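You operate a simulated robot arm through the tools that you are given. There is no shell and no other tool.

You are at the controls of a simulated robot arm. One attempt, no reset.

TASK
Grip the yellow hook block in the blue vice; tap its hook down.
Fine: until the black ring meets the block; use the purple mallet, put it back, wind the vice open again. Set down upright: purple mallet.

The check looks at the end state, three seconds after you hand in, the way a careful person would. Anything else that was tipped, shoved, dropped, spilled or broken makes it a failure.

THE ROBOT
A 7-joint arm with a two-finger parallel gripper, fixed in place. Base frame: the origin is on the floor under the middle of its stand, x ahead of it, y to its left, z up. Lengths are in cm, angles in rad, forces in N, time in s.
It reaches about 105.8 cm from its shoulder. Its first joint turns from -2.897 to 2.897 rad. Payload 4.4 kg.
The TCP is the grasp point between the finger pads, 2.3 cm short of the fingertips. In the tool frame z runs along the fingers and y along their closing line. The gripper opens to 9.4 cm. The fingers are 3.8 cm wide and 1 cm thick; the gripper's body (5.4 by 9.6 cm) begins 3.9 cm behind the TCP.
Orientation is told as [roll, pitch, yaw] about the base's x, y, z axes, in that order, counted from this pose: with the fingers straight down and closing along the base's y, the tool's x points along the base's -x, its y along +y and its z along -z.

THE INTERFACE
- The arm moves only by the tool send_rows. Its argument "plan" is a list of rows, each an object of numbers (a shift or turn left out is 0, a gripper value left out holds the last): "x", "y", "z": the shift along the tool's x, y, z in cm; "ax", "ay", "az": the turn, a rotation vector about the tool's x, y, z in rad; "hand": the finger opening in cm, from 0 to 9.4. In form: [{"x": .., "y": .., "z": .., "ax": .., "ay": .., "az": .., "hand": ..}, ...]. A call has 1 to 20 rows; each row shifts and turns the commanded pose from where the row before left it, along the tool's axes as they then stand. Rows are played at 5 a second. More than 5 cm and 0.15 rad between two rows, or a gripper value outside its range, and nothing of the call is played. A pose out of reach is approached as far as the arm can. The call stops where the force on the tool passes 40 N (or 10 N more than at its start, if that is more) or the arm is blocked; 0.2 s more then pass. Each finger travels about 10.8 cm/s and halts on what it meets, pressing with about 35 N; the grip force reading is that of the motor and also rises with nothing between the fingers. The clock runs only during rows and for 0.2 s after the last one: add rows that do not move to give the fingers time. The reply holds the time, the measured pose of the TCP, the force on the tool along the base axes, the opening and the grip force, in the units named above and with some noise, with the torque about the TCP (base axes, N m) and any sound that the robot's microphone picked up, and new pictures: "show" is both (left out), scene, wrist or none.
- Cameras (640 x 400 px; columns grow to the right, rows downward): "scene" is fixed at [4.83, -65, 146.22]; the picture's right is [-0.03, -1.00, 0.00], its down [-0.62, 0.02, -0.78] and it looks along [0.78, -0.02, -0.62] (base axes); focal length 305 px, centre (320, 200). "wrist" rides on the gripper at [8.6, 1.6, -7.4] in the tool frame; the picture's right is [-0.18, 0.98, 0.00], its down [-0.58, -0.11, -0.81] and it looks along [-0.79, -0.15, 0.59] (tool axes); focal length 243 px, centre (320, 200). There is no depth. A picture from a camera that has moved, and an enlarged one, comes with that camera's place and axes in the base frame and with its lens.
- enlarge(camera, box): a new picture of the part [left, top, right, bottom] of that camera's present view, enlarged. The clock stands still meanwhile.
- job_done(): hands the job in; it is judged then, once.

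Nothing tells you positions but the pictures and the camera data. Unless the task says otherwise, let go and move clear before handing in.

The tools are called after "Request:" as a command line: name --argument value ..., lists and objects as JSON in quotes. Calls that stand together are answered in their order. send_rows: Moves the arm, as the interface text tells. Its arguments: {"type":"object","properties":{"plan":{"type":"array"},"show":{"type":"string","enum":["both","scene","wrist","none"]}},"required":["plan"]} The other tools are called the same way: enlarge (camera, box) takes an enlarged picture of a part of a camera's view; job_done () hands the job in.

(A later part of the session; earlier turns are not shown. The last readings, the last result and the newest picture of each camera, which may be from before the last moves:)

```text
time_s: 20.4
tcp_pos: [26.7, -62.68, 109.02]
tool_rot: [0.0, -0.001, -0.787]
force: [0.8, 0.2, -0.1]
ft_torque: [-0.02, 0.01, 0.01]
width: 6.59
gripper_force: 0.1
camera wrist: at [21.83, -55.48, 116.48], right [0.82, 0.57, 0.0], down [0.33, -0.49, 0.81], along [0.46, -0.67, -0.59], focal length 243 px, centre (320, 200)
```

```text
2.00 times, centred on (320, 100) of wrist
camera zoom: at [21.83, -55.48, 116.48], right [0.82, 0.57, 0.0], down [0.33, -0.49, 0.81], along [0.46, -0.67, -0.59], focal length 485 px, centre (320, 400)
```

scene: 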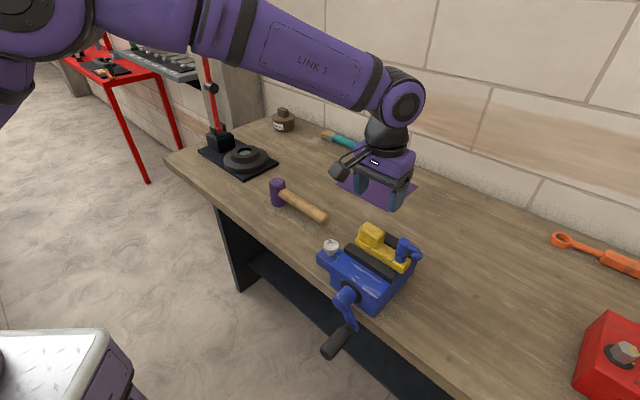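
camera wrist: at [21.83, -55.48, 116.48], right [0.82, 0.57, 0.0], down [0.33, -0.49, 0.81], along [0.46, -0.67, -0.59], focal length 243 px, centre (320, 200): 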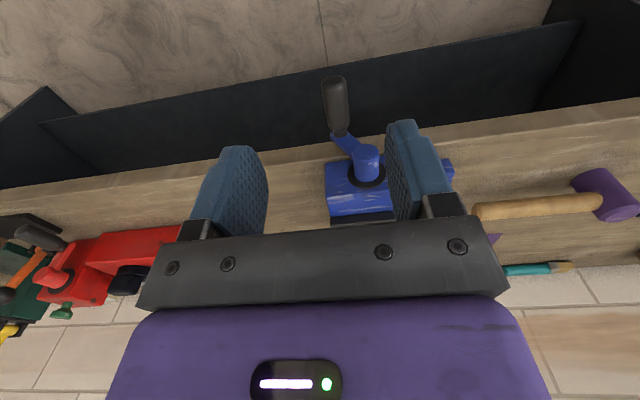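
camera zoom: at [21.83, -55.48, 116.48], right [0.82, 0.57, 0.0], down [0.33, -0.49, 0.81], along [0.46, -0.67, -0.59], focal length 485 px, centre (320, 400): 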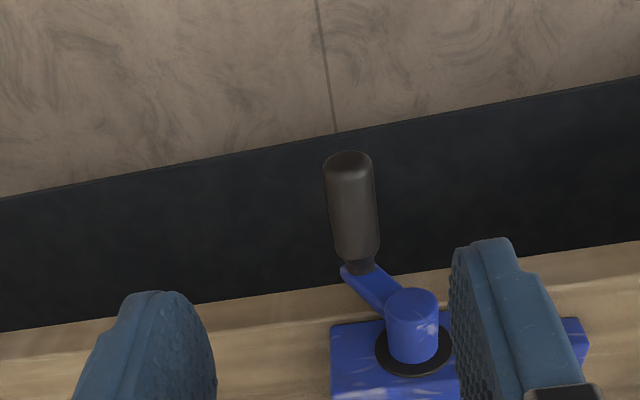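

Handle located: its axis is at p≈-25, z≈87.3, about 3 cm thick, and the crank axis is at p≈-22, z≈94. Tipping the tool to horizontal, pointing at the vice.

Request:
send_rows --plan '[{"ay": -0.15}, {"ay": -0.15}, {"ay": -0.15}, {"ay": -0.15}, {"ay": -0.15}, {"ay": -0.15}, {"ay": -0.15}, {"ay": -0.15}, {"ay": -0.15}, {"ay": -0.15}, {"ay": -0.0708}, {}]' --show "both"

```text
time_s: 23.0
tcp_pos: [26.9, -62.56, 109.15]
tool_rot: [-1.885, -1.571, 1.101]
force: [0.8, 0.5, -0.7]
ft_torque: [0.03, -0.03, 0.01]
width: 6.6
gripper_force: 0.1
camera wrist: at [22.77, -56.18, 100.47], right [0.69, 0.7, 0.18], down [-0.65, 0.49, 0.58], along [0.31, -0.52, 0.79], focal length 243 px, centre (320, 200)
```

scene: 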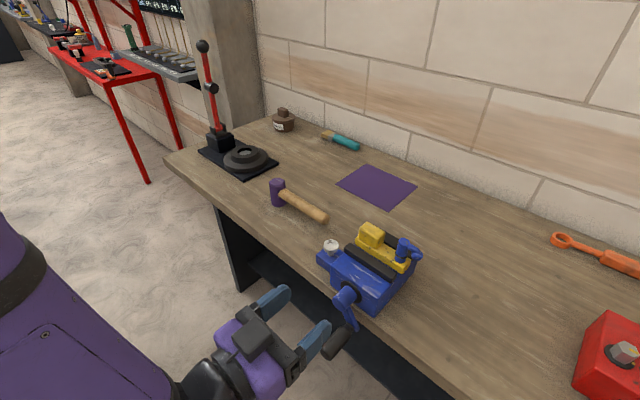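
wrist: 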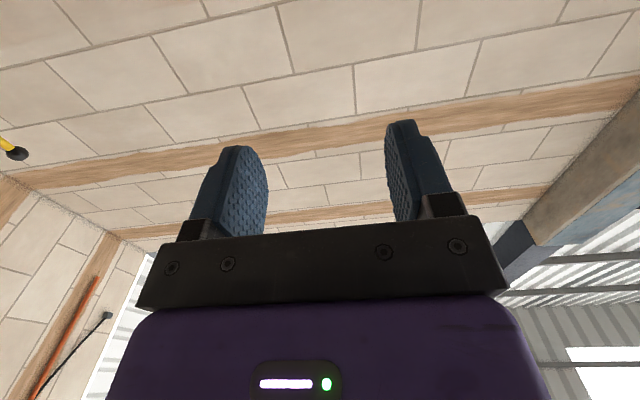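

Request:
enlarge --camera "scene" --box '[180, 260, 380, 400]'

```text
2.86 times, centred on (280, 330) of scene
camera zoom: at [4.83, -65.0, 146.22], right [-0.03, -1.0, 0.0], down [-0.62, 0.02, -0.78], along [0.78, -0.02, -0.62], focal length 871 px, centre (434, -171)
```

zoom: 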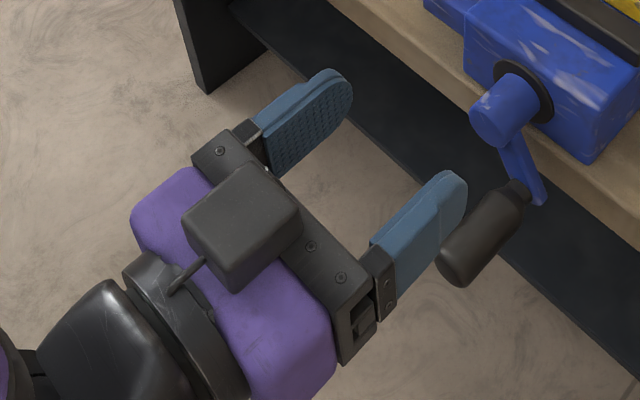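

The tool is now horizontal, pointing at the vice. I'll lower it to handle height while staying well in front of the handle.

Request:
send_rows --plan '[{"x": 4, "y": 0.2}, {"x": 4.5}, {"x": 4.5}, {"x": 4.5}, {"x": 4.2}, {}]' --show "both"

Request:
enlarge --camera "scene" --box '[220, 250, 420, 400]'

Request:
enlarge --camera "wrist" --box '[180, 60, 460, 240]'

```text
time_s: 24.4
tcp_pos: [27.06, -62.16, 87.48]
tool_rot: [-0.748, -1.571, -0.034]
force: [-0.4, 0.2, 0.1]
ft_torque: [-0.01, 0.0, -0.01]
width: 6.59
gripper_force: 0.2
camera wrist: at [23.02, -55.92, 78.78], right [0.69, 0.7, 0.18], down [-0.65, 0.49, 0.58], along [0.31, -0.52, 0.79], focal length 243 px, centre (320, 200)
```

scene: 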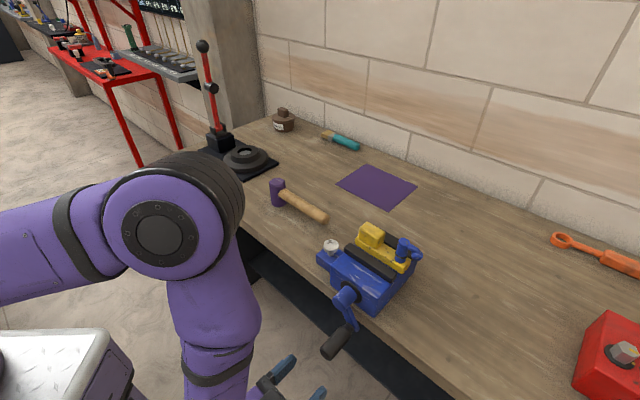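
wrist: 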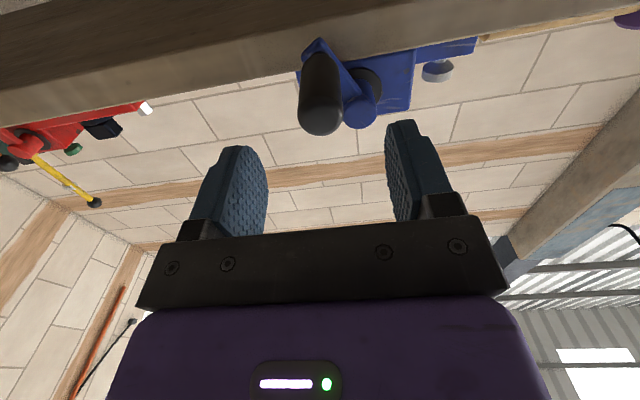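

```text
2.67 times, centred on (320, 325) of scene
camera zoom: at [4.83, -65.0, 146.22], right [-0.03, -1.0, 0.0], down [-0.62, 0.02, -0.78], along [0.78, -0.02, -0.62], focal length 812 px, centre (320, -133)
```

zoom: 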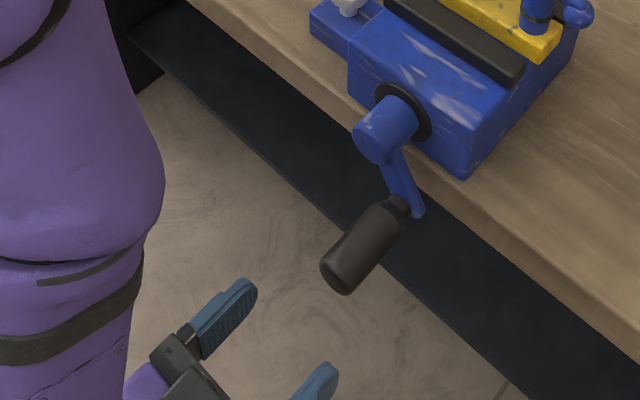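

```text
2.22 times, centred on (320, 150) of wrist
camera zoom: at [23.02, -55.92, 78.78], right [0.69, 0.7, 0.18], down [-0.65, 0.49, 0.58], along [0.31, -0.52, 0.79], focal length 539 px, centre (320, 311)
```

zoom: 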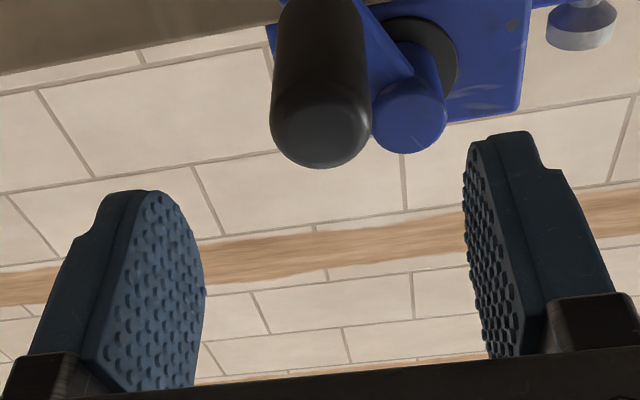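

This view from below shows the handle and crank boss well. To pin down the crank circle, I'll tilt so the wrist camera looks level along the crank axis.

Request:
send_rows --plan '[{"ay": 0.15}, {"ay": 0.15}, {"ay": 0.15}, {"ay": 0.15}, {"ay": 0.15}, {"ay": 0.15}, {"ay": 0.038}, {"y": 2.4, "x": -1.0, "z": -1.4}, {"y": 2.3, "x": -1.07, "z": -1.42}, {}]' --show "wrist"

Request:
enlarge --camera "wrist" --box '[200, 80, 440, 260]'

```text
time_s: 26.6
tcp_pos: [30.24, -59.07, 90.99]
tool_rot: [0.001, -0.631, -0.787]
force: [-0.2, 0.3, -0.5]
ft_torque: [-0.02, -0.01, 0.01]
width: 6.58
gripper_force: 0.0
camera wrist: at [23.41, -49.93, 91.92], right [0.8, 0.59, 0.11], down [-0.08, -0.07, 0.99], along [0.59, -0.8, -0.01], focal length 243 px, centre (320, 200)
```

wrist: 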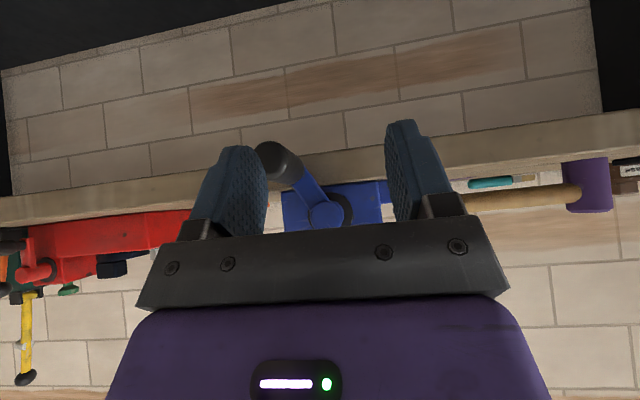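

```text
2.22 times, centred on (320, 170) of wrist
camera zoom: at [23.41, -49.93, 91.92], right [0.8, 0.59, 0.11], down [-0.08, -0.07, 0.99], along [0.59, -0.8, -0.01], focal length 539 px, centre (320, 267)
```

zoom: 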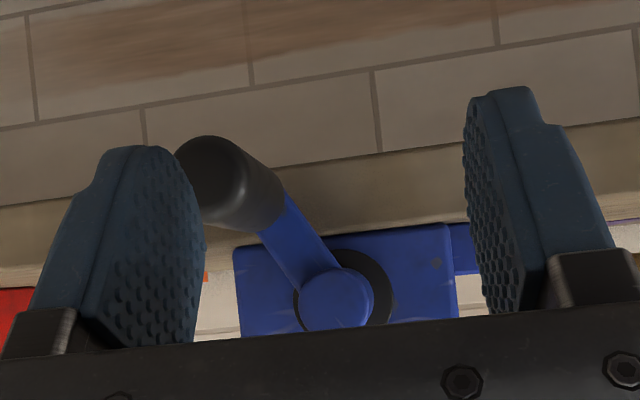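

Request:
enlarge --camera "wrist" --box '[255, 125, 385, 235]'

```text
3.64 times, centred on (320, 180) of wrist
camera zoom: at [23.41, -49.93, 91.92], right [0.8, 0.59, 0.11], down [-0.08, -0.07, 0.99], along [0.59, -0.8, -0.01], focal length 882 px, centre (320, 273)
```

zoom: 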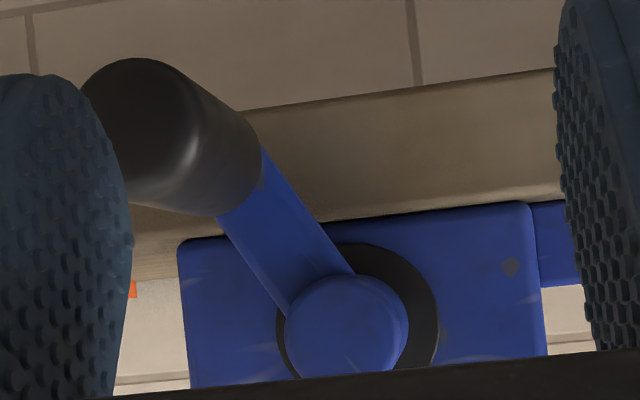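

I can now measure the crank directly: the axis is at p≈-21.8, z≈93.4, the handle axis is at p≈-25.0, z≈88.2, and the radius is about 6 cm. Turning back to horizontal and lining up with the handle.

Request:
send_rows --plan '[{"ay": -0.15}, {"ay": -0.15}, {"ay": -0.15}, {"ay": -0.15}, {"ay": -0.15}, {"ay": -0.15}, {"ay": -0.04}, {"y": -2.3, "x": 1.4}, {"y": -2.3, "x": 1.35}, {}, {}]' --show "wrist"

```text
time_s: 29.0
tcp_pos: [27.09, -62.49, 88.05]
tool_rot: [3.134, -1.567, 2.366]
force: [0.0, 0.2, -0.1]
ft_torque: [0.03, -0.02, 0.02]
width: 6.6
gripper_force: 0.0
camera wrist: at [23.02, -56.03, 79.38], right [0.69, 0.7, 0.18], down [-0.65, 0.49, 0.58], along [0.31, -0.52, 0.79], focal length 243 px, centre (320, 200)
```

wrist: 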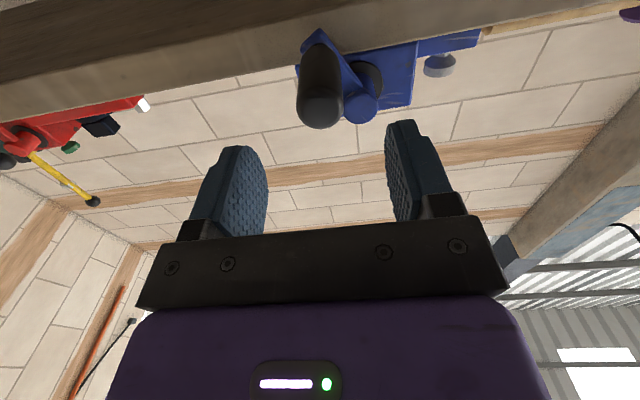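

Aligned with the handle to within a couple of millimetres. Advancing with fingers open around it.

Request:
send_rows --plan '[{"z": 3}, {"z": 3}, {"z": 2}, {"z": 1.2}, {}]' --show "both"

Request:
enlarge --camera "scene" --box '[260, 270, 420, 390]'

Request:
enlarge --camera "wrist" --box '[180, 60, 460, 240]'

```text
time_s: 30.2
tcp_pos: [33.62, -68.86, 88.1]
tool_rot: [2.942, -1.569, 2.558]
force: [-0.5, -0.1, 0.4]
ft_torque: [0.0, -0.02, 0.03]
width: 6.59
gripper_force: 0.2
camera wrist: at [29.53, -62.57, 79.5], right [0.69, 0.7, 0.18], down [-0.65, 0.49, 0.58], along [0.31, -0.52, 0.79], focal length 243 px, centre (320, 200)
```

scene: 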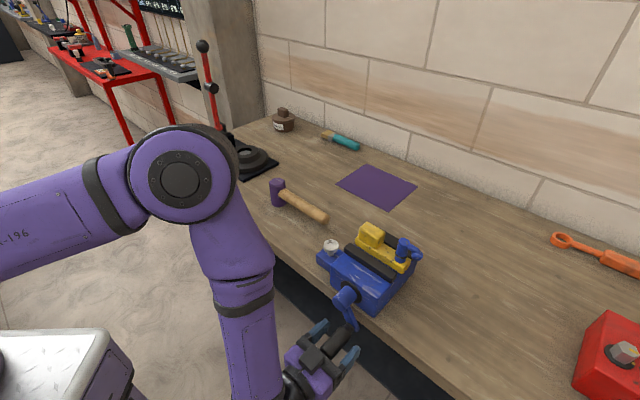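
wrist: 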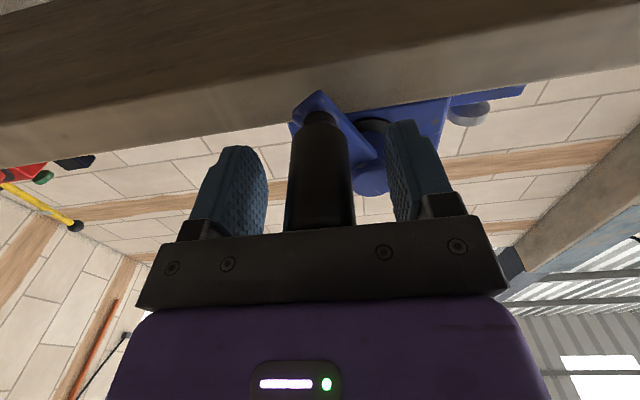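

```text
3.33 times, centred on (340, 330) of scene
camera zoom: at [4.83, -65.0, 146.22], right [-0.03, -1.0, 0.0], down [-0.62, 0.02, -0.78], along [0.78, -0.02, -0.62], focal length 1016 px, centre (253, -233)
```

zoom: 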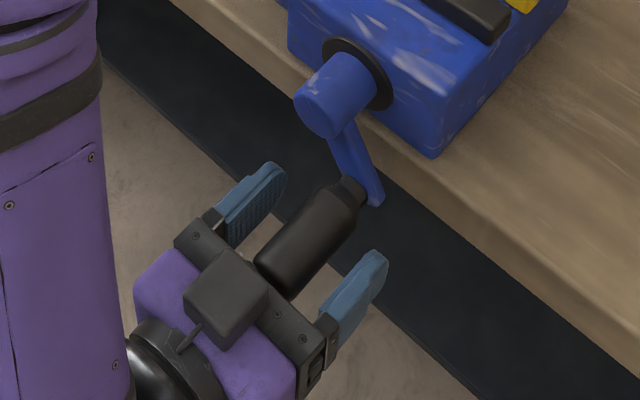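

```text
2.22 times, centred on (320, 150) of wrist
camera zoom: at [29.53, -62.57, 79.5], right [0.69, 0.7, 0.18], down [-0.65, 0.49, 0.58], along [0.31, -0.52, 0.79], focal length 539 px, centre (320, 311)
```

zoom: 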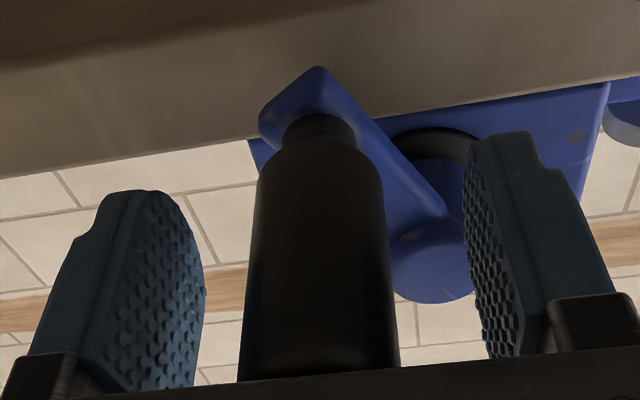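

The handle is centred between the fingers. Gripping it.

Request:
send_rows --plan '[{"hand": 4.0}, {"hand": 2.5}, {"hand": 2.0}, {}, {}]' --show "none"

```text
time_s: 31.4
tcp_pos: [33.51, -68.9, 88.15]
tool_rot: [3.099, -1.571, 2.4]
force: [3.0, -0.7, -0.3]
ft_torque: [0.01, -0.01, -0.88]
width: 3.02
gripper_force: 44.5
```

Gripped (3.0 cm). I'll try a small arc clockwise as seen from the front and watch the forces.

Request:
send_rows --plan '[{"y": 0.945, "x": 0.473}, {"y": 1.011, "x": 0.302}, {}]' --show "none"

```text
time_s: 32.2
tcp_pos: [35.01, -67.47, 87.51]
tool_rot: [-2.911, -1.565, 2.127]
force: [1.7, 1.0, 23.8]
ft_torque: [0.09, 0.02, -0.96]
width: 3.06
gripper_force: 44.8
```

It turns easily; only a radial force shows, so I'll trim the circle slightly and carry on in small arcs.

Request:
send_rows --plan '[{"x": -0.15}, {"y": 1.026, "x": 0.023}, {"y": 1.012, "x": -0.136}, {}]' --show "none"

```text
time_s: 33.2
tcp_pos: [36.43, -66.09, 87.44]
tool_rot: [0.302, -1.568, -1.088]
force: [-3.5, 4.4, -17.2]
ft_torque: [0.43, 0.43, -0.83]
width: 3.05
gripper_force: 44.8
```

Request:
send_rows --plan '[{"x": 0.106}, {"y": 1.032, "x": -0.275}, {"y": 0.948, "x": -0.442}, {}]' --show "both"

Request:
enlarge --camera "scene" --box '[310, 215, 450, 365]'

```text
time_s: 34.2
tcp_pos: [37.91, -64.54, 88.14]
tool_rot: [-3.033, -1.567, 2.248]
force: [0.5, 2.3, -7.3]
ft_torque: [-0.03, -0.06, -0.93]
width: 3.02
gripper_force: 45.3
camera wrist: at [33.84, -58.25, 79.58], right [0.69, 0.7, 0.18], down [-0.65, 0.49, 0.58], along [0.31, -0.52, 0.79], focal length 243 px, centre (320, 200)
```

scene: 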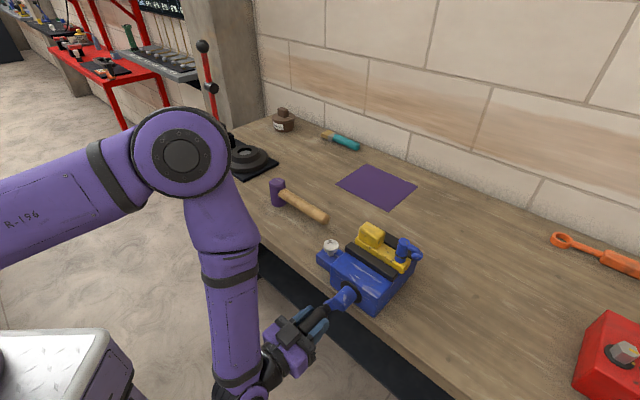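
wrist: 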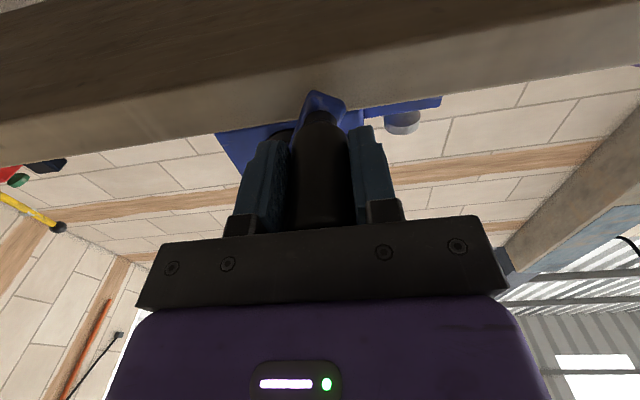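

```text
2.67 times, centred on (380, 290) of scene
camera zoom: at [4.83, -65.0, 146.22], right [-0.03, -1.0, 0.0], down [-0.62, 0.02, -0.78], along [0.78, -0.02, -0.62], focal length 812 px, centre (160, -40)
```

zoom: 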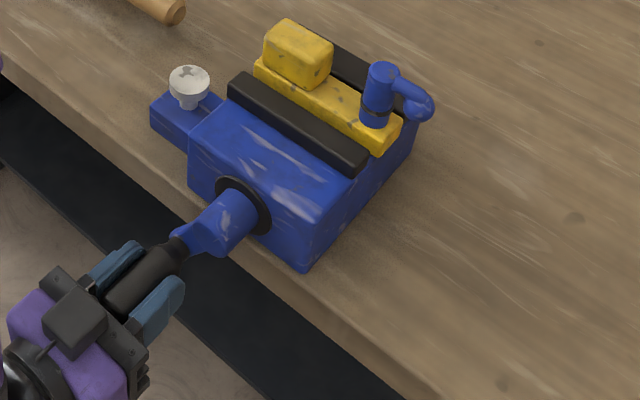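

The front jaw is moving toward the block, so this is the closing direction, and the lead is large. Continuing the arc.

Request:
send_rows --plan '[{"y": 0.857, "x": -0.6}, {"y": 0.739, "x": -0.739}, {"y": 0.6, "x": -0.857}, {}]' --show "none"

```text
time_s: 35.2
tcp_pos: [39.38, -63.01, 90.41]
tool_rot: [-2.841, -1.569, 2.055]
force: [0.8, -3.9, 0.8]
ft_torque: [0.27, 0.25, -0.86]
width: 3.03
gripper_force: 44.8
```

Forces are small, so the circle is right. Continuing.

Request:
send_rows --plan '[{"y": 0.442, "x": -0.948}, {"y": 0.271, "x": -1.01}, {"y": 0.091, "x": -1.042}, {"y": -0.091, "x": -1.042}, {}]' --show "scene"

Request:
enlarge --camera "scene" --box '[310, 215, 450, 365]'

```text
time_s: 36.4
tcp_pos: [39.88, -62.75, 94.54]
tool_rot: [-2.873, -1.57, 2.088]
force: [8.2, -16.5, -2.8]
ft_torque: [0.13, 0.13, -0.8]
width: 3.06
gripper_force: 45.0
```

scene: 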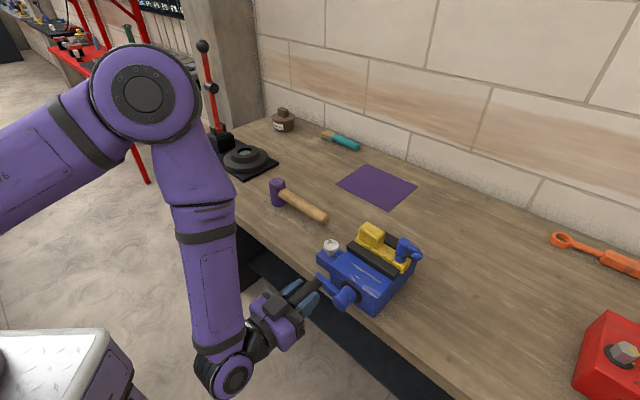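

```text
2.67 times, centred on (380, 290) of scene
camera zoom: at [4.83, -65.0, 146.22], right [-0.03, -1.0, 0.0], down [-0.62, 0.02, -0.78], along [0.78, -0.02, -0.62], focal length 812 px, centre (160, -40)
```

zoom: 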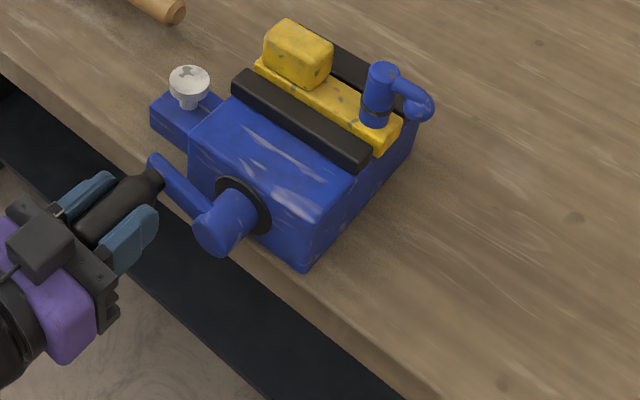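

Jaw has travelled about 1.3 cm. There's a pull along the handle axis, so I'll ease the tool forward 0.1 cm and continue the arc.

Request:
send_rows --plan '[{"z": 0.1}, {"y": -0.271, "x": -1.01}, {}]' --show "none"

```text
time_s: 37.2
tcp_pos: [39.59, -62.79, 95.58]
tool_rot: [-0.031, -1.57, -0.753]
force: [-6.4, -6.6, -6.3]
ft_torque: [0.04, 0.04, 0.41]
width: 3.02
gripper_force: 45.1
```

Request:
send_rows --plan '[{"y": -0.5, "x": -0.948}, {"y": -0.6, "x": -0.857}, {}]' --show "none"

```text
time_s: 38.0
tcp_pos: [38.87, -63.57, 97.31]
tool_rot: [0.415, -1.571, -1.202]
force: [-9.6, -11.3, -14.4]
ft_torque: [0.01, -0.02, 0.53]
width: 3.04
gripper_force: 45.0
```

Request:
send_rows --plan '[{"y": -0.1, "x": 0.085}, {"y": -0.739, "x": -0.739}, {"y": -0.857, "x": -0.6}, {}]' --show "scene"

Request:
enlarge --camera "scene" --box '[330, 215, 450, 305]'

```text
time_s: 39.0
tcp_pos: [37.8, -64.66, 98.5]
tool_rot: [2.481, -1.572, 3.018]
force: [-15.1, 15.9, -3.6]
ft_torque: [-0.21, -0.23, -0.72]
width: 3.06
gripper_force: 45.1
```

scene: 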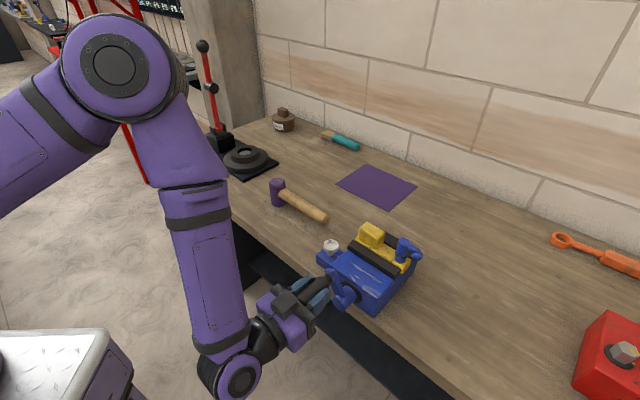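

```text
4.44 times, centred on (390, 260) of scene
camera zoom: at [4.83, -65.0, 146.22], right [-0.03, -1.0, 0.0], down [-0.62, 0.02, -0.78], along [0.78, -0.02, -0.62], focal length 1354 px, centre (9, -67)
```

zoom: 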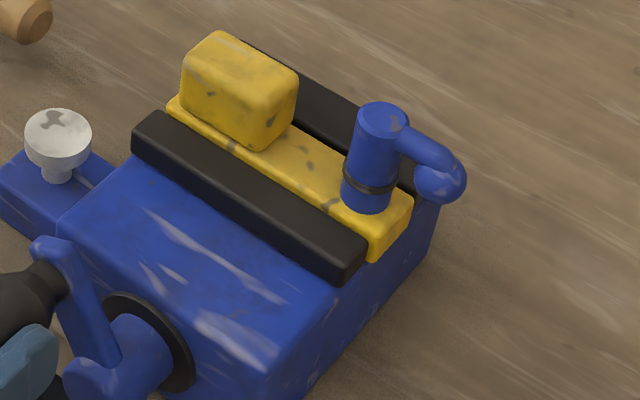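

The front jaw is almost on the block. Relieving the axial push and continuing.

Request:
send_rows --plan '[{"z": -0.12}, {"y": -0.948, "x": -0.442}, {"y": -1.01, "x": -0.271}, {}]' --show "none"

```text
time_s: 40.0
tcp_pos: [36.47, -66.14, 99.27]
tool_rot: [3.098, -1.569, 2.4]
force: [1.8, 0.2, -4.2]
ft_torque: [-0.01, -0.06, -0.97]
width: 3.03
gripper_force: 44.7
```

Request:
send_rows --plan '[{"y": -1.042, "x": -0.091}, {"y": -1.042, "x": 0.091}, {}]' --show "scene"

Request:
enlarge --camera "scene" --box '[330, 215, 450, 305]'

```text
time_s: 40.8
tcp_pos: [34.88, -67.49, 99.22]
tool_rot: [-2.857, -1.566, 2.073]
force: [1.9, -2.4, 10.9]
ft_torque: [0.16, 0.16, -0.84]
width: 3.02
gripper_force: 44.7
```

scene: 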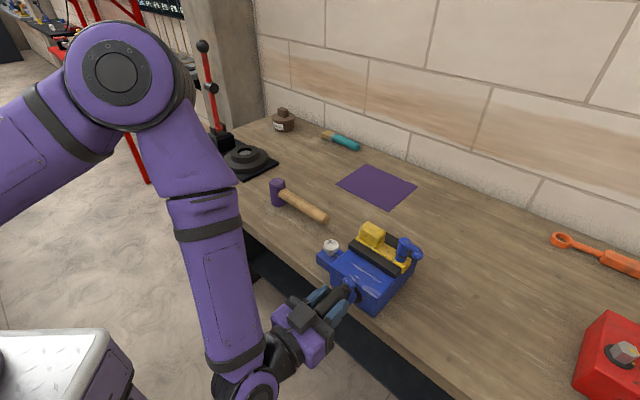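

```text
4.44 times, centred on (390, 260) of scene
camera zoom: at [4.83, -65.0, 146.22], right [-0.03, -1.0, 0.0], down [-0.62, 0.02, -0.78], along [0.78, -0.02, -0.62], focal length 1354 px, centre (9, -67)
```

zoom: 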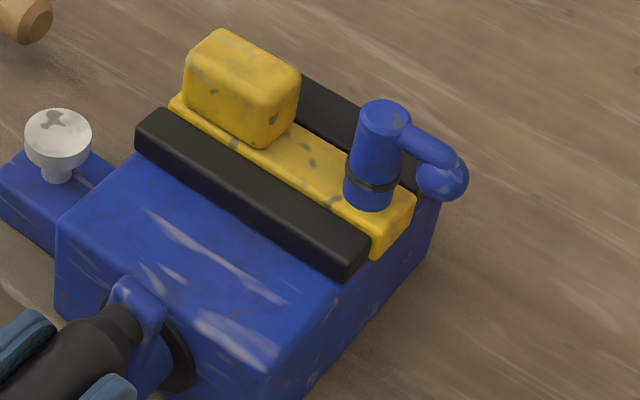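

The jaw is now pushing the block toward the rear jaw. Continuing in small arcs and watching for the clamp-up resistance.

Request:
send_rows --plan '[{"x": -0.06}, {"y": -1.01, "x": 0.271}, {}]' --show "none"

```text
time_s: 41.6
tcp_pos: [34.11, -68.16, 98.97]
tool_rot: [1.527, -1.57, -2.311]
force: [7.4, -3.8, -0.7]
ft_torque: [-0.38, -0.41, -0.89]
width: 3.06
gripper_force: 45.1
```

Request:
send_rows --plan '[{"y": -0.948, "x": 0.442}, {}]' --show "scene"

Request:
enlarge --camera "scene" --box '[330, 215, 450, 305]'

```text
time_s: 42.2
tcp_pos: [33.48, -68.97, 98.46]
tool_rot: [2.856, -1.572, 2.642]
force: [10.2, -6.9, -2.3]
ft_torque: [0.27, 0.31, -0.95]
width: 3.05
gripper_force: 45.1
```

scene: 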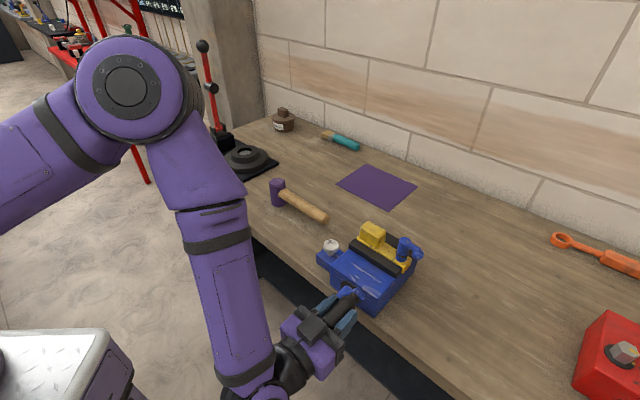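

```text
4.44 times, centred on (390, 260) of scene
camera zoom: at [4.83, -65.0, 146.22], right [-0.03, -1.0, 0.0], down [-0.62, 0.02, -0.78], along [0.78, -0.02, -0.62], focal length 1354 px, centre (9, -67)
```

zoom: 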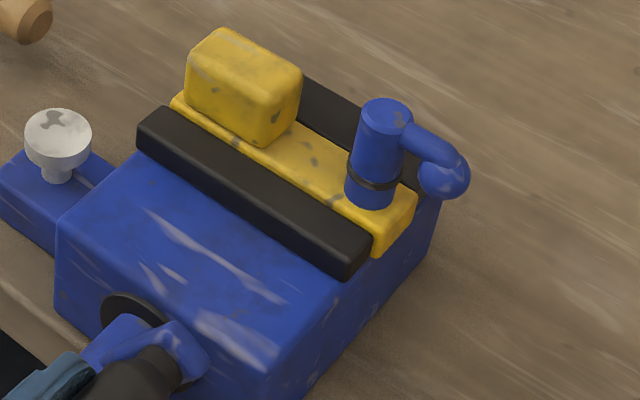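

Request:
send_rows --plan '[{"z": 0.06}, {"y": -0.857, "x": 0.6}, {"y": -0.739, "x": 0.739}, {}]' --show "none"

```text
time_s: 43.2
tcp_pos: [32.49, -69.95, 97.12]
tool_rot: [1.712, -1.572, -2.497]
force: [13.1, 2.7, -6.7]
ft_torque: [0.12, 0.11, -0.94]
width: 3.02
gripper_force: 45.3
```

Request:
send_rows --plan '[{"y": 0.07, "x": 0.05, "z": 0.04}, {"y": -0.6, "x": 0.857}, {"y": -0.442, "x": 0.948}, {}]' --show "scene"

Request:
enlarge --camera "scene" --box '[330, 215, 450, 305]'

```text
time_s: 44.2
tcp_pos: [31.72, -70.73, 95.44]
tool_rot: [-2.963, -1.568, 2.179]
force: [7.1, 12.1, -2.8]
ft_torque: [0.21, 0.23, -0.92]
width: 3.05
gripper_force: 45.3
```

scene: 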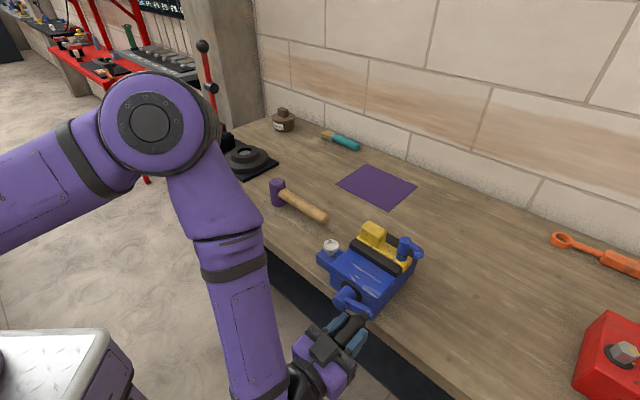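

```text
4.44 times, centred on (390, 260) of scene
camera zoom: at [4.83, -65.0, 146.22], right [-0.03, -1.0, 0.0], down [-0.62, 0.02, -0.78], along [0.78, -0.02, -0.62], focal length 1354 px, centre (9, -67)
```

zoom: 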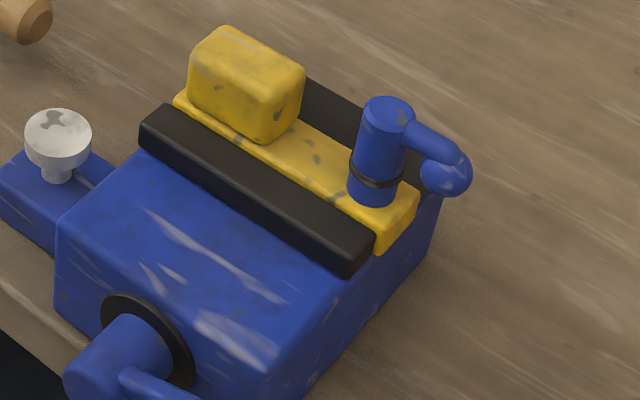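

Request:
send_rows --plan '[{"y": 0.1, "x": 0.03}, {"y": -0.271, "x": 1.01}, {"y": -0.091, "x": 1.042}, {}]' --show "none"

```text
time_s: 45.2
tcp_pos: [31.41, -71.0, 93.43]
tool_rot: [-2.778, -1.569, 1.993]
force: [-5.5, 5.5, 13.2]
ft_torque: [-0.51, -0.47, 0.54]
width: 3.04
gripper_force: 44.6
```

Resistance is rising. Continuing in 10° steps.

Request:
send_rows --plan '[{"y": 0.091, "x": 1.042, "z": -0.04}, {}]' --show "scene"

Request:
enlarge --camera "scene" --box '[330, 215, 450, 305]'

```text
time_s: 45.8
tcp_pos: [31.48, -70.98, 92.42]
tool_rot: [-2.776, -1.568, 1.992]
force: [-4.0, -4.2, 16.9]
ft_torque: [-0.48, -0.5, -0.75]
width: 3.05
gripper_force: 44.7
```

scene: 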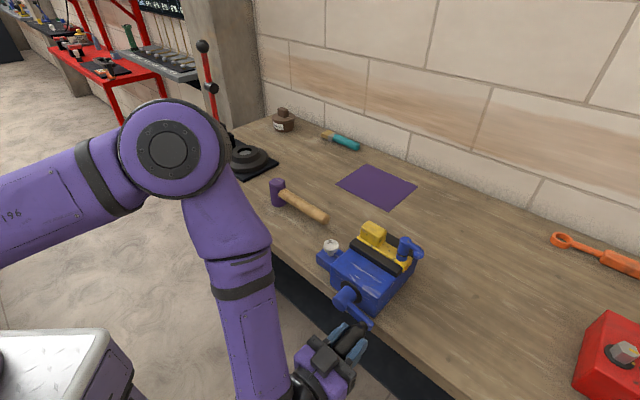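

```text
4.44 times, centred on (390, 260) of scene
camera zoom: at [4.83, -65.0, 146.22], right [-0.03, -1.0, 0.0], down [-0.62, 0.02, -0.78], along [0.78, -0.02, -0.62], focal length 1354 px, centre (9, -67)
```

zoom: 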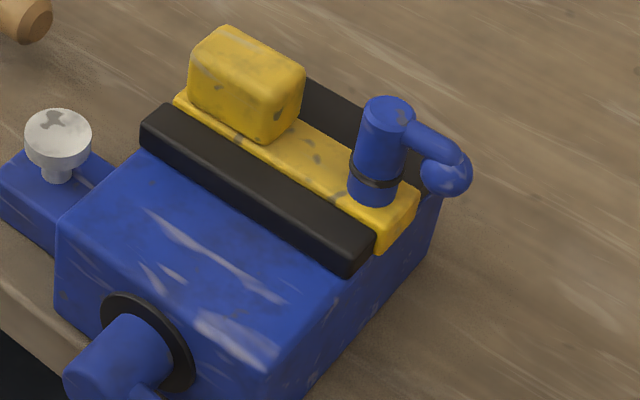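

The block has stopped moving and resistance is building, so the vice is clamped. One more small pull to tighten it.

Request:
send_rows --plan '[{"y": 0.11, "x": 0.5}, {"y": 0.15, "x": 0.5}, {}]' --show "none"

```text
time_s: 46.6
tcp_pos: [31.62, -70.75, 91.29]
tool_rot: [-2.986, -1.569, 2.204]
force: [-4.6, -13.3, 18.7]
ft_torque: [-0.44, -0.43, -0.82]
width: 3.03
gripper_force: 45.2
```

Tangential resistance is about 22 N, so it's firmly clamped. Letting go of the handle gently to see whether the screw holds.

Request:
send_rows --plan '[{"hand": 3.6}, {"hand": 5.0}, {"hand": 6.2}, {}, {}]' --show "both"

Request:
enlarge --camera "scene" --box '[300, 215, 450, 365]'

Request:
enlarge --camera "wrist" --box '[180, 60, 460, 240]'

```text
time_s: 47.8
tcp_pos: [31.76, -70.69, 91.17]
tool_rot: [3.064, -1.569, 2.433]
force: [0.4, -0.2, 0.7]
ft_torque: [0.0, 0.02, 0.01]
width: 6.22
gripper_force: 0.0
camera wrist: at [27.66, -64.41, 82.64], right [0.69, 0.7, 0.18], down [-0.65, 0.49, 0.58], along [0.31, -0.52, 0.79], focal length 243 px, centre (320, 200)
```

scene: 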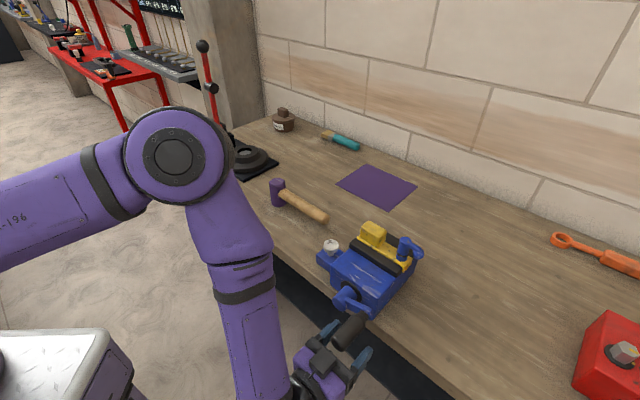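
wrist: 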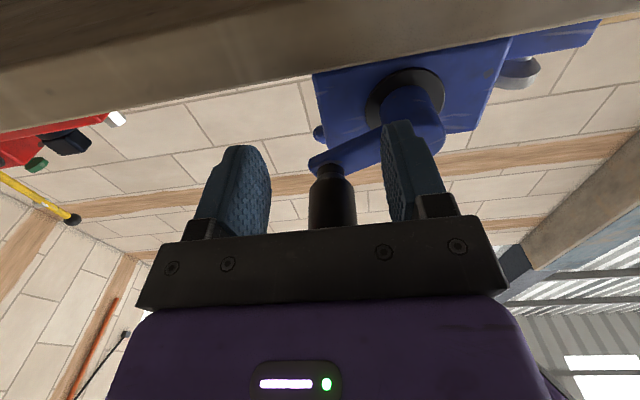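

```text
2.67 times, centred on (375, 290) of scene
camera zoom: at [4.83, -65.0, 146.22], right [-0.03, -1.0, 0.0], down [-0.62, 0.02, -0.78], along [0.78, -0.02, -0.62], focal length 812 px, centre (173, -40)
```

zoom: 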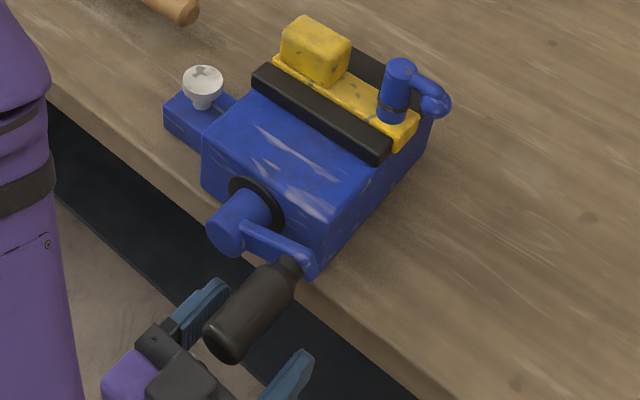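

```text
2.22 times, centred on (320, 150) of wrist
camera zoom: at [27.66, -64.41, 82.64], right [0.69, 0.7, 0.18], down [-0.65, 0.49, 0.58], along [0.31, -0.52, 0.79], focal length 539 px, centre (320, 311)
```

zoom: 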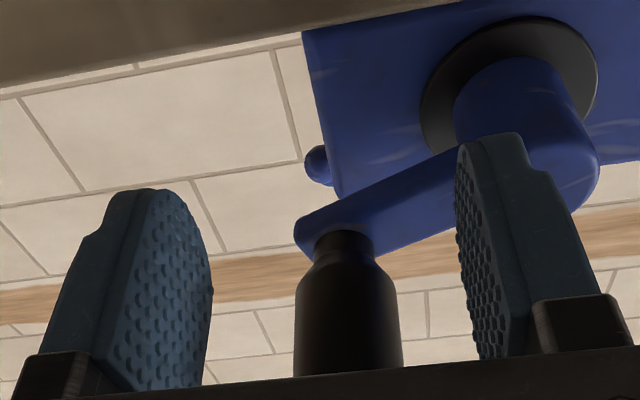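

The handle eased back a little on release but the jaws stay on the block. I'll back straight out from the handle and then check the clamp.

Request:
send_rows --plan '[{"z": -2}, {"z": -3}, {"z": -4}, {"z": -3}, {}]' --show "both"

Request:
enlarge --camera "scene" --box '[300, 215, 450, 365]'

Request:
enlarge --camera "wrist" --box '[220, 20, 480, 200]'

```text
time_s: 49.0
tcp_pos: [23.25, -62.25, 91.32]
tool_rot: [-3.09, -1.569, 2.309]
force: [0.1, -0.2, 0.1]
ft_torque: [-0.01, 0.02, 0.01]
width: 6.22
gripper_force: 0.1
camera wrist: at [19.14, -55.97, 82.66], right [0.69, 0.7, 0.18], down [-0.65, 0.49, 0.58], along [0.31, -0.52, 0.79], focal length 243 px, centre (320, 200)
```

scene: 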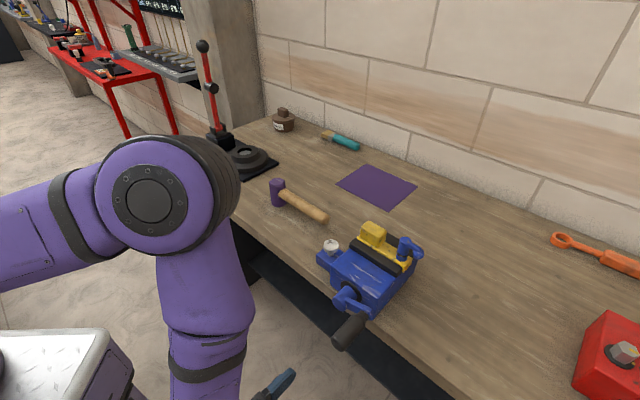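
wrist: 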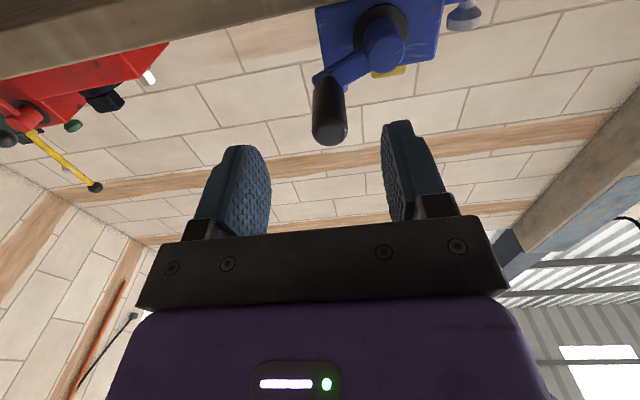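

```text
2.67 times, centred on (375, 290) of scene
camera zoom: at [4.83, -65.0, 146.22], right [-0.03, -1.0, 0.0], down [-0.62, 0.02, -0.78], along [0.78, -0.02, -0.62], focal length 812 px, centre (173, -40)
```

zoom: 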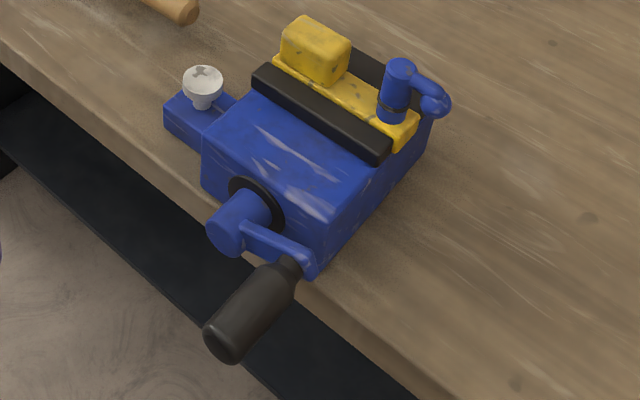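

```text
2.22 times, centred on (350, 110) of wrist
camera zoom: at [19.14, -55.97, 82.66], right [0.69, 0.7, 0.18], down [-0.65, 0.49, 0.58], along [0.31, -0.52, 0.79], focal length 539 px, centre (253, 400)
```

zoom: 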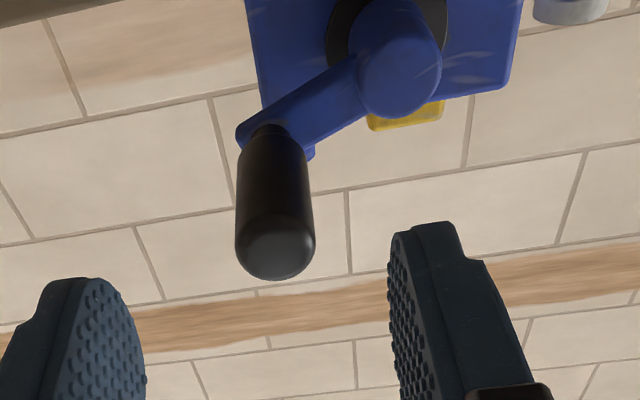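

The crank seems to have swung back somewhat on release. I need a close look at whether the jaws are still tight on the block, so I'll go upright and look from above.

Request:
send_rows --plan '[{"x": -3, "z": -1, "ay": 0.15}, {"ay": 0.15, "x": -3}, {"ay": 0.15, "x": -3}, {"ay": 0.15, "x": -2}, {"ay": 0.15, "x": -2}, {"ay": 0.15, "x": -2}, {"ay": 0.15}, {"ay": 0.15}, {"ay": 0.15}, {"ay": 0.15}, {"ay": 0.0708}, {}]' --show "both"

```text
time_s: 51.6
tcp_pos: [25.98, -64.78, 105.23]
tool_rot: [0.0, -0.002, -0.785]
force: [0.8, 0.0, 0.0]
ft_torque: [-0.01, -0.01, 0.0]
width: 6.2
gripper_force: 0.0
camera wrist: at [20.93, -57.69, 112.54], right [0.82, 0.57, 0.0], down [0.33, -0.49, 0.81], along [0.46, -0.67, -0.59], focal length 243 px, centre (320, 200)
```

scene: 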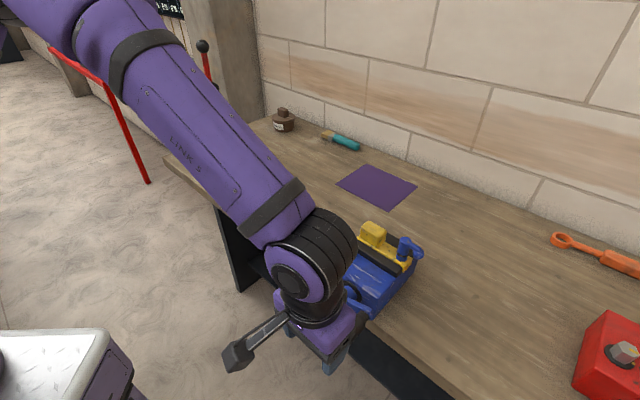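
wrist: 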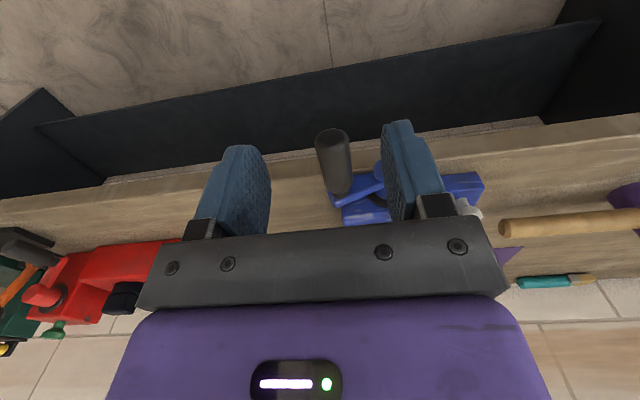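

Request:
send_rows --plan '[{"z": -3.5}, {"z": -3.5}, {"x": -4.5, "y": 1}, {"x": -4.5, "y": 1}, {"x": -4.5, "y": 1}, {"x": -4.5, "y": 1}, {"x": -4.5, "y": 1}, {"x": -4.5, "y": 1}, {"x": -1.5}, {}]' --show "wrist"

Request:
enlarge --camera "wrist" --box '[180, 0, 420, 150]'

```text
time_s: 53.8
tcp_pos: [50.23, -80.89, 112.01]
tool_rot: [0.001, -0.002, -0.786]
force: [-1.2, 0.3, -0.2]
ft_torque: [0.02, 0.03, 0.0]
width: 6.19
gripper_force: 0.0
camera wrist: at [45.24, -73.68, 119.5], right [0.82, 0.57, 0.0], down [0.33, -0.49, 0.81], along [0.46, -0.67, -0.59], focal length 243 px, centre (320, 200)
```

wrist: 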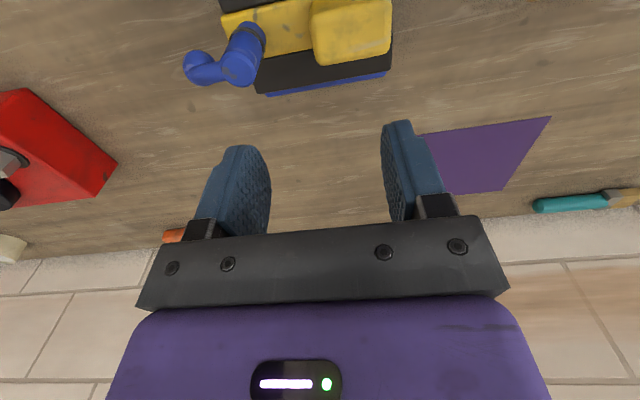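

```text
2.67 times, centred on (300, 75) of wrist
camera zoom: at [45.24, -73.68, 119.5], right [0.82, 0.57, 0.0], down [0.33, -0.49, 0.81], along [0.46, -0.67, -0.59], focal length 647 px, centre (373, 533)
```

zoom: 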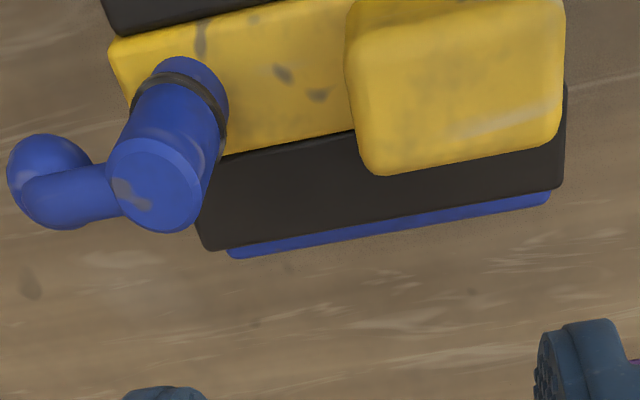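

Request:
send_rows --plan '[{"x": 3}, {"x": 2.5}, {}]' --show "none"

Request:
enlarge --camera "wrist" --box '[180, 0, 420, 150]'

```text
time_s: 54.6
tcp_pos: [46.31, -76.91, 112.16]
tool_rot: [0.001, -0.003, -0.784]
force: [0.4, -0.3, 0.1]
ft_torque: [-0.01, -0.03, 0.0]
width: 6.19
gripper_force: 0.0
```

```text
2.67 times, centred on (300, 75) of wrist
camera zoom: at [41.4, -69.7, 119.56], right [0.82, 0.57, 0.0], down [0.33, -0.49, 0.81], along [0.46, -0.67, -0.59], focal length 647 px, centre (373, 533)
```

zoom: 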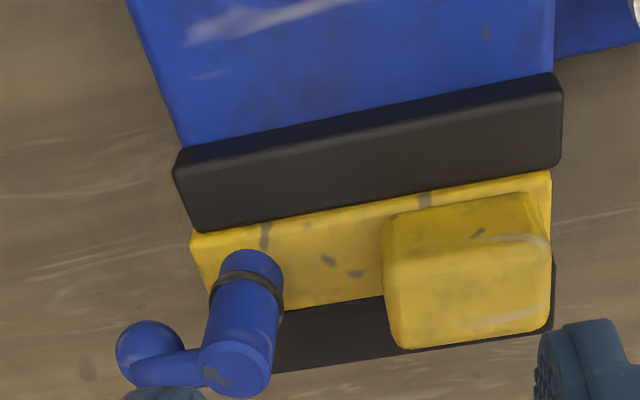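

The jaws are snug on both sides of the bar with no visible gap. Next I'll look at the mallet.

Request:
send_rows --plan '[{"y": 4.5, "x": 1, "hand": 9.4}, {"y": 4.5, "x": 1}, {"y": 4.5, "x": 1}, {"y": 4.5, "x": 1}, {"y": 4.5, "x": 1}, {"y": 3.5}, {}]' --show "both"

Request:
enlarge --camera "wrist" --box '[200, 40, 480, 200]'

```text
time_s: 56.2
tcp_pos: [61.19, -54.76, 112.33]
tool_rot: [0.002, -0.001, -0.784]
force: [-0.5, -0.5, 0.0]
ft_torque: [-0.02, 0.0, 0.02]
width: 9.38
gripper_force: 0.1
camera wrist: at [56.32, -47.6, 119.76], right [0.82, 0.57, 0.0], down [0.33, -0.49, 0.81], along [0.46, -0.67, -0.59], focal length 243 px, centre (320, 200)
```

scene: 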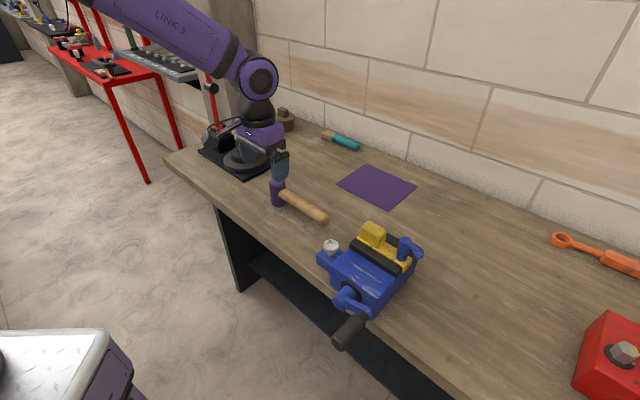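
wrist: 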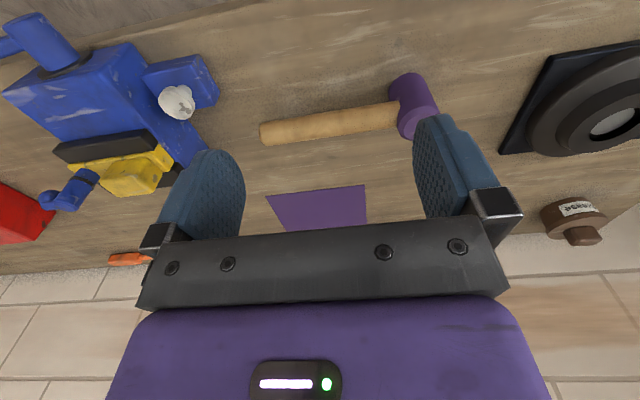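

```text
2.29 times, centred on (340, 120) of wrist
camera zoom: at [56.32, -47.6, 119.76], right [0.82, 0.57, 0.0], down [0.33, -0.49, 0.81], along [0.46, -0.67, -0.59], focal length 555 px, centre (274, 383)
```

zoom: 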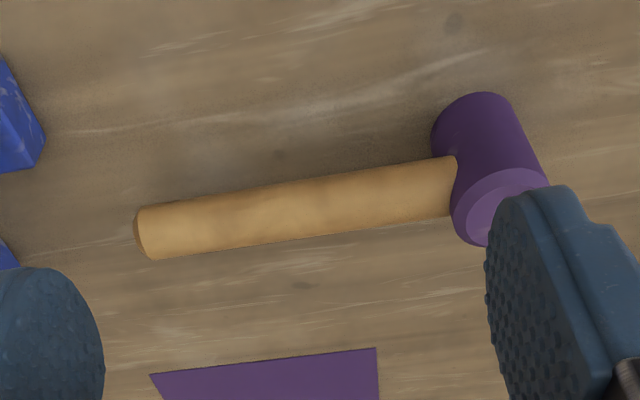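

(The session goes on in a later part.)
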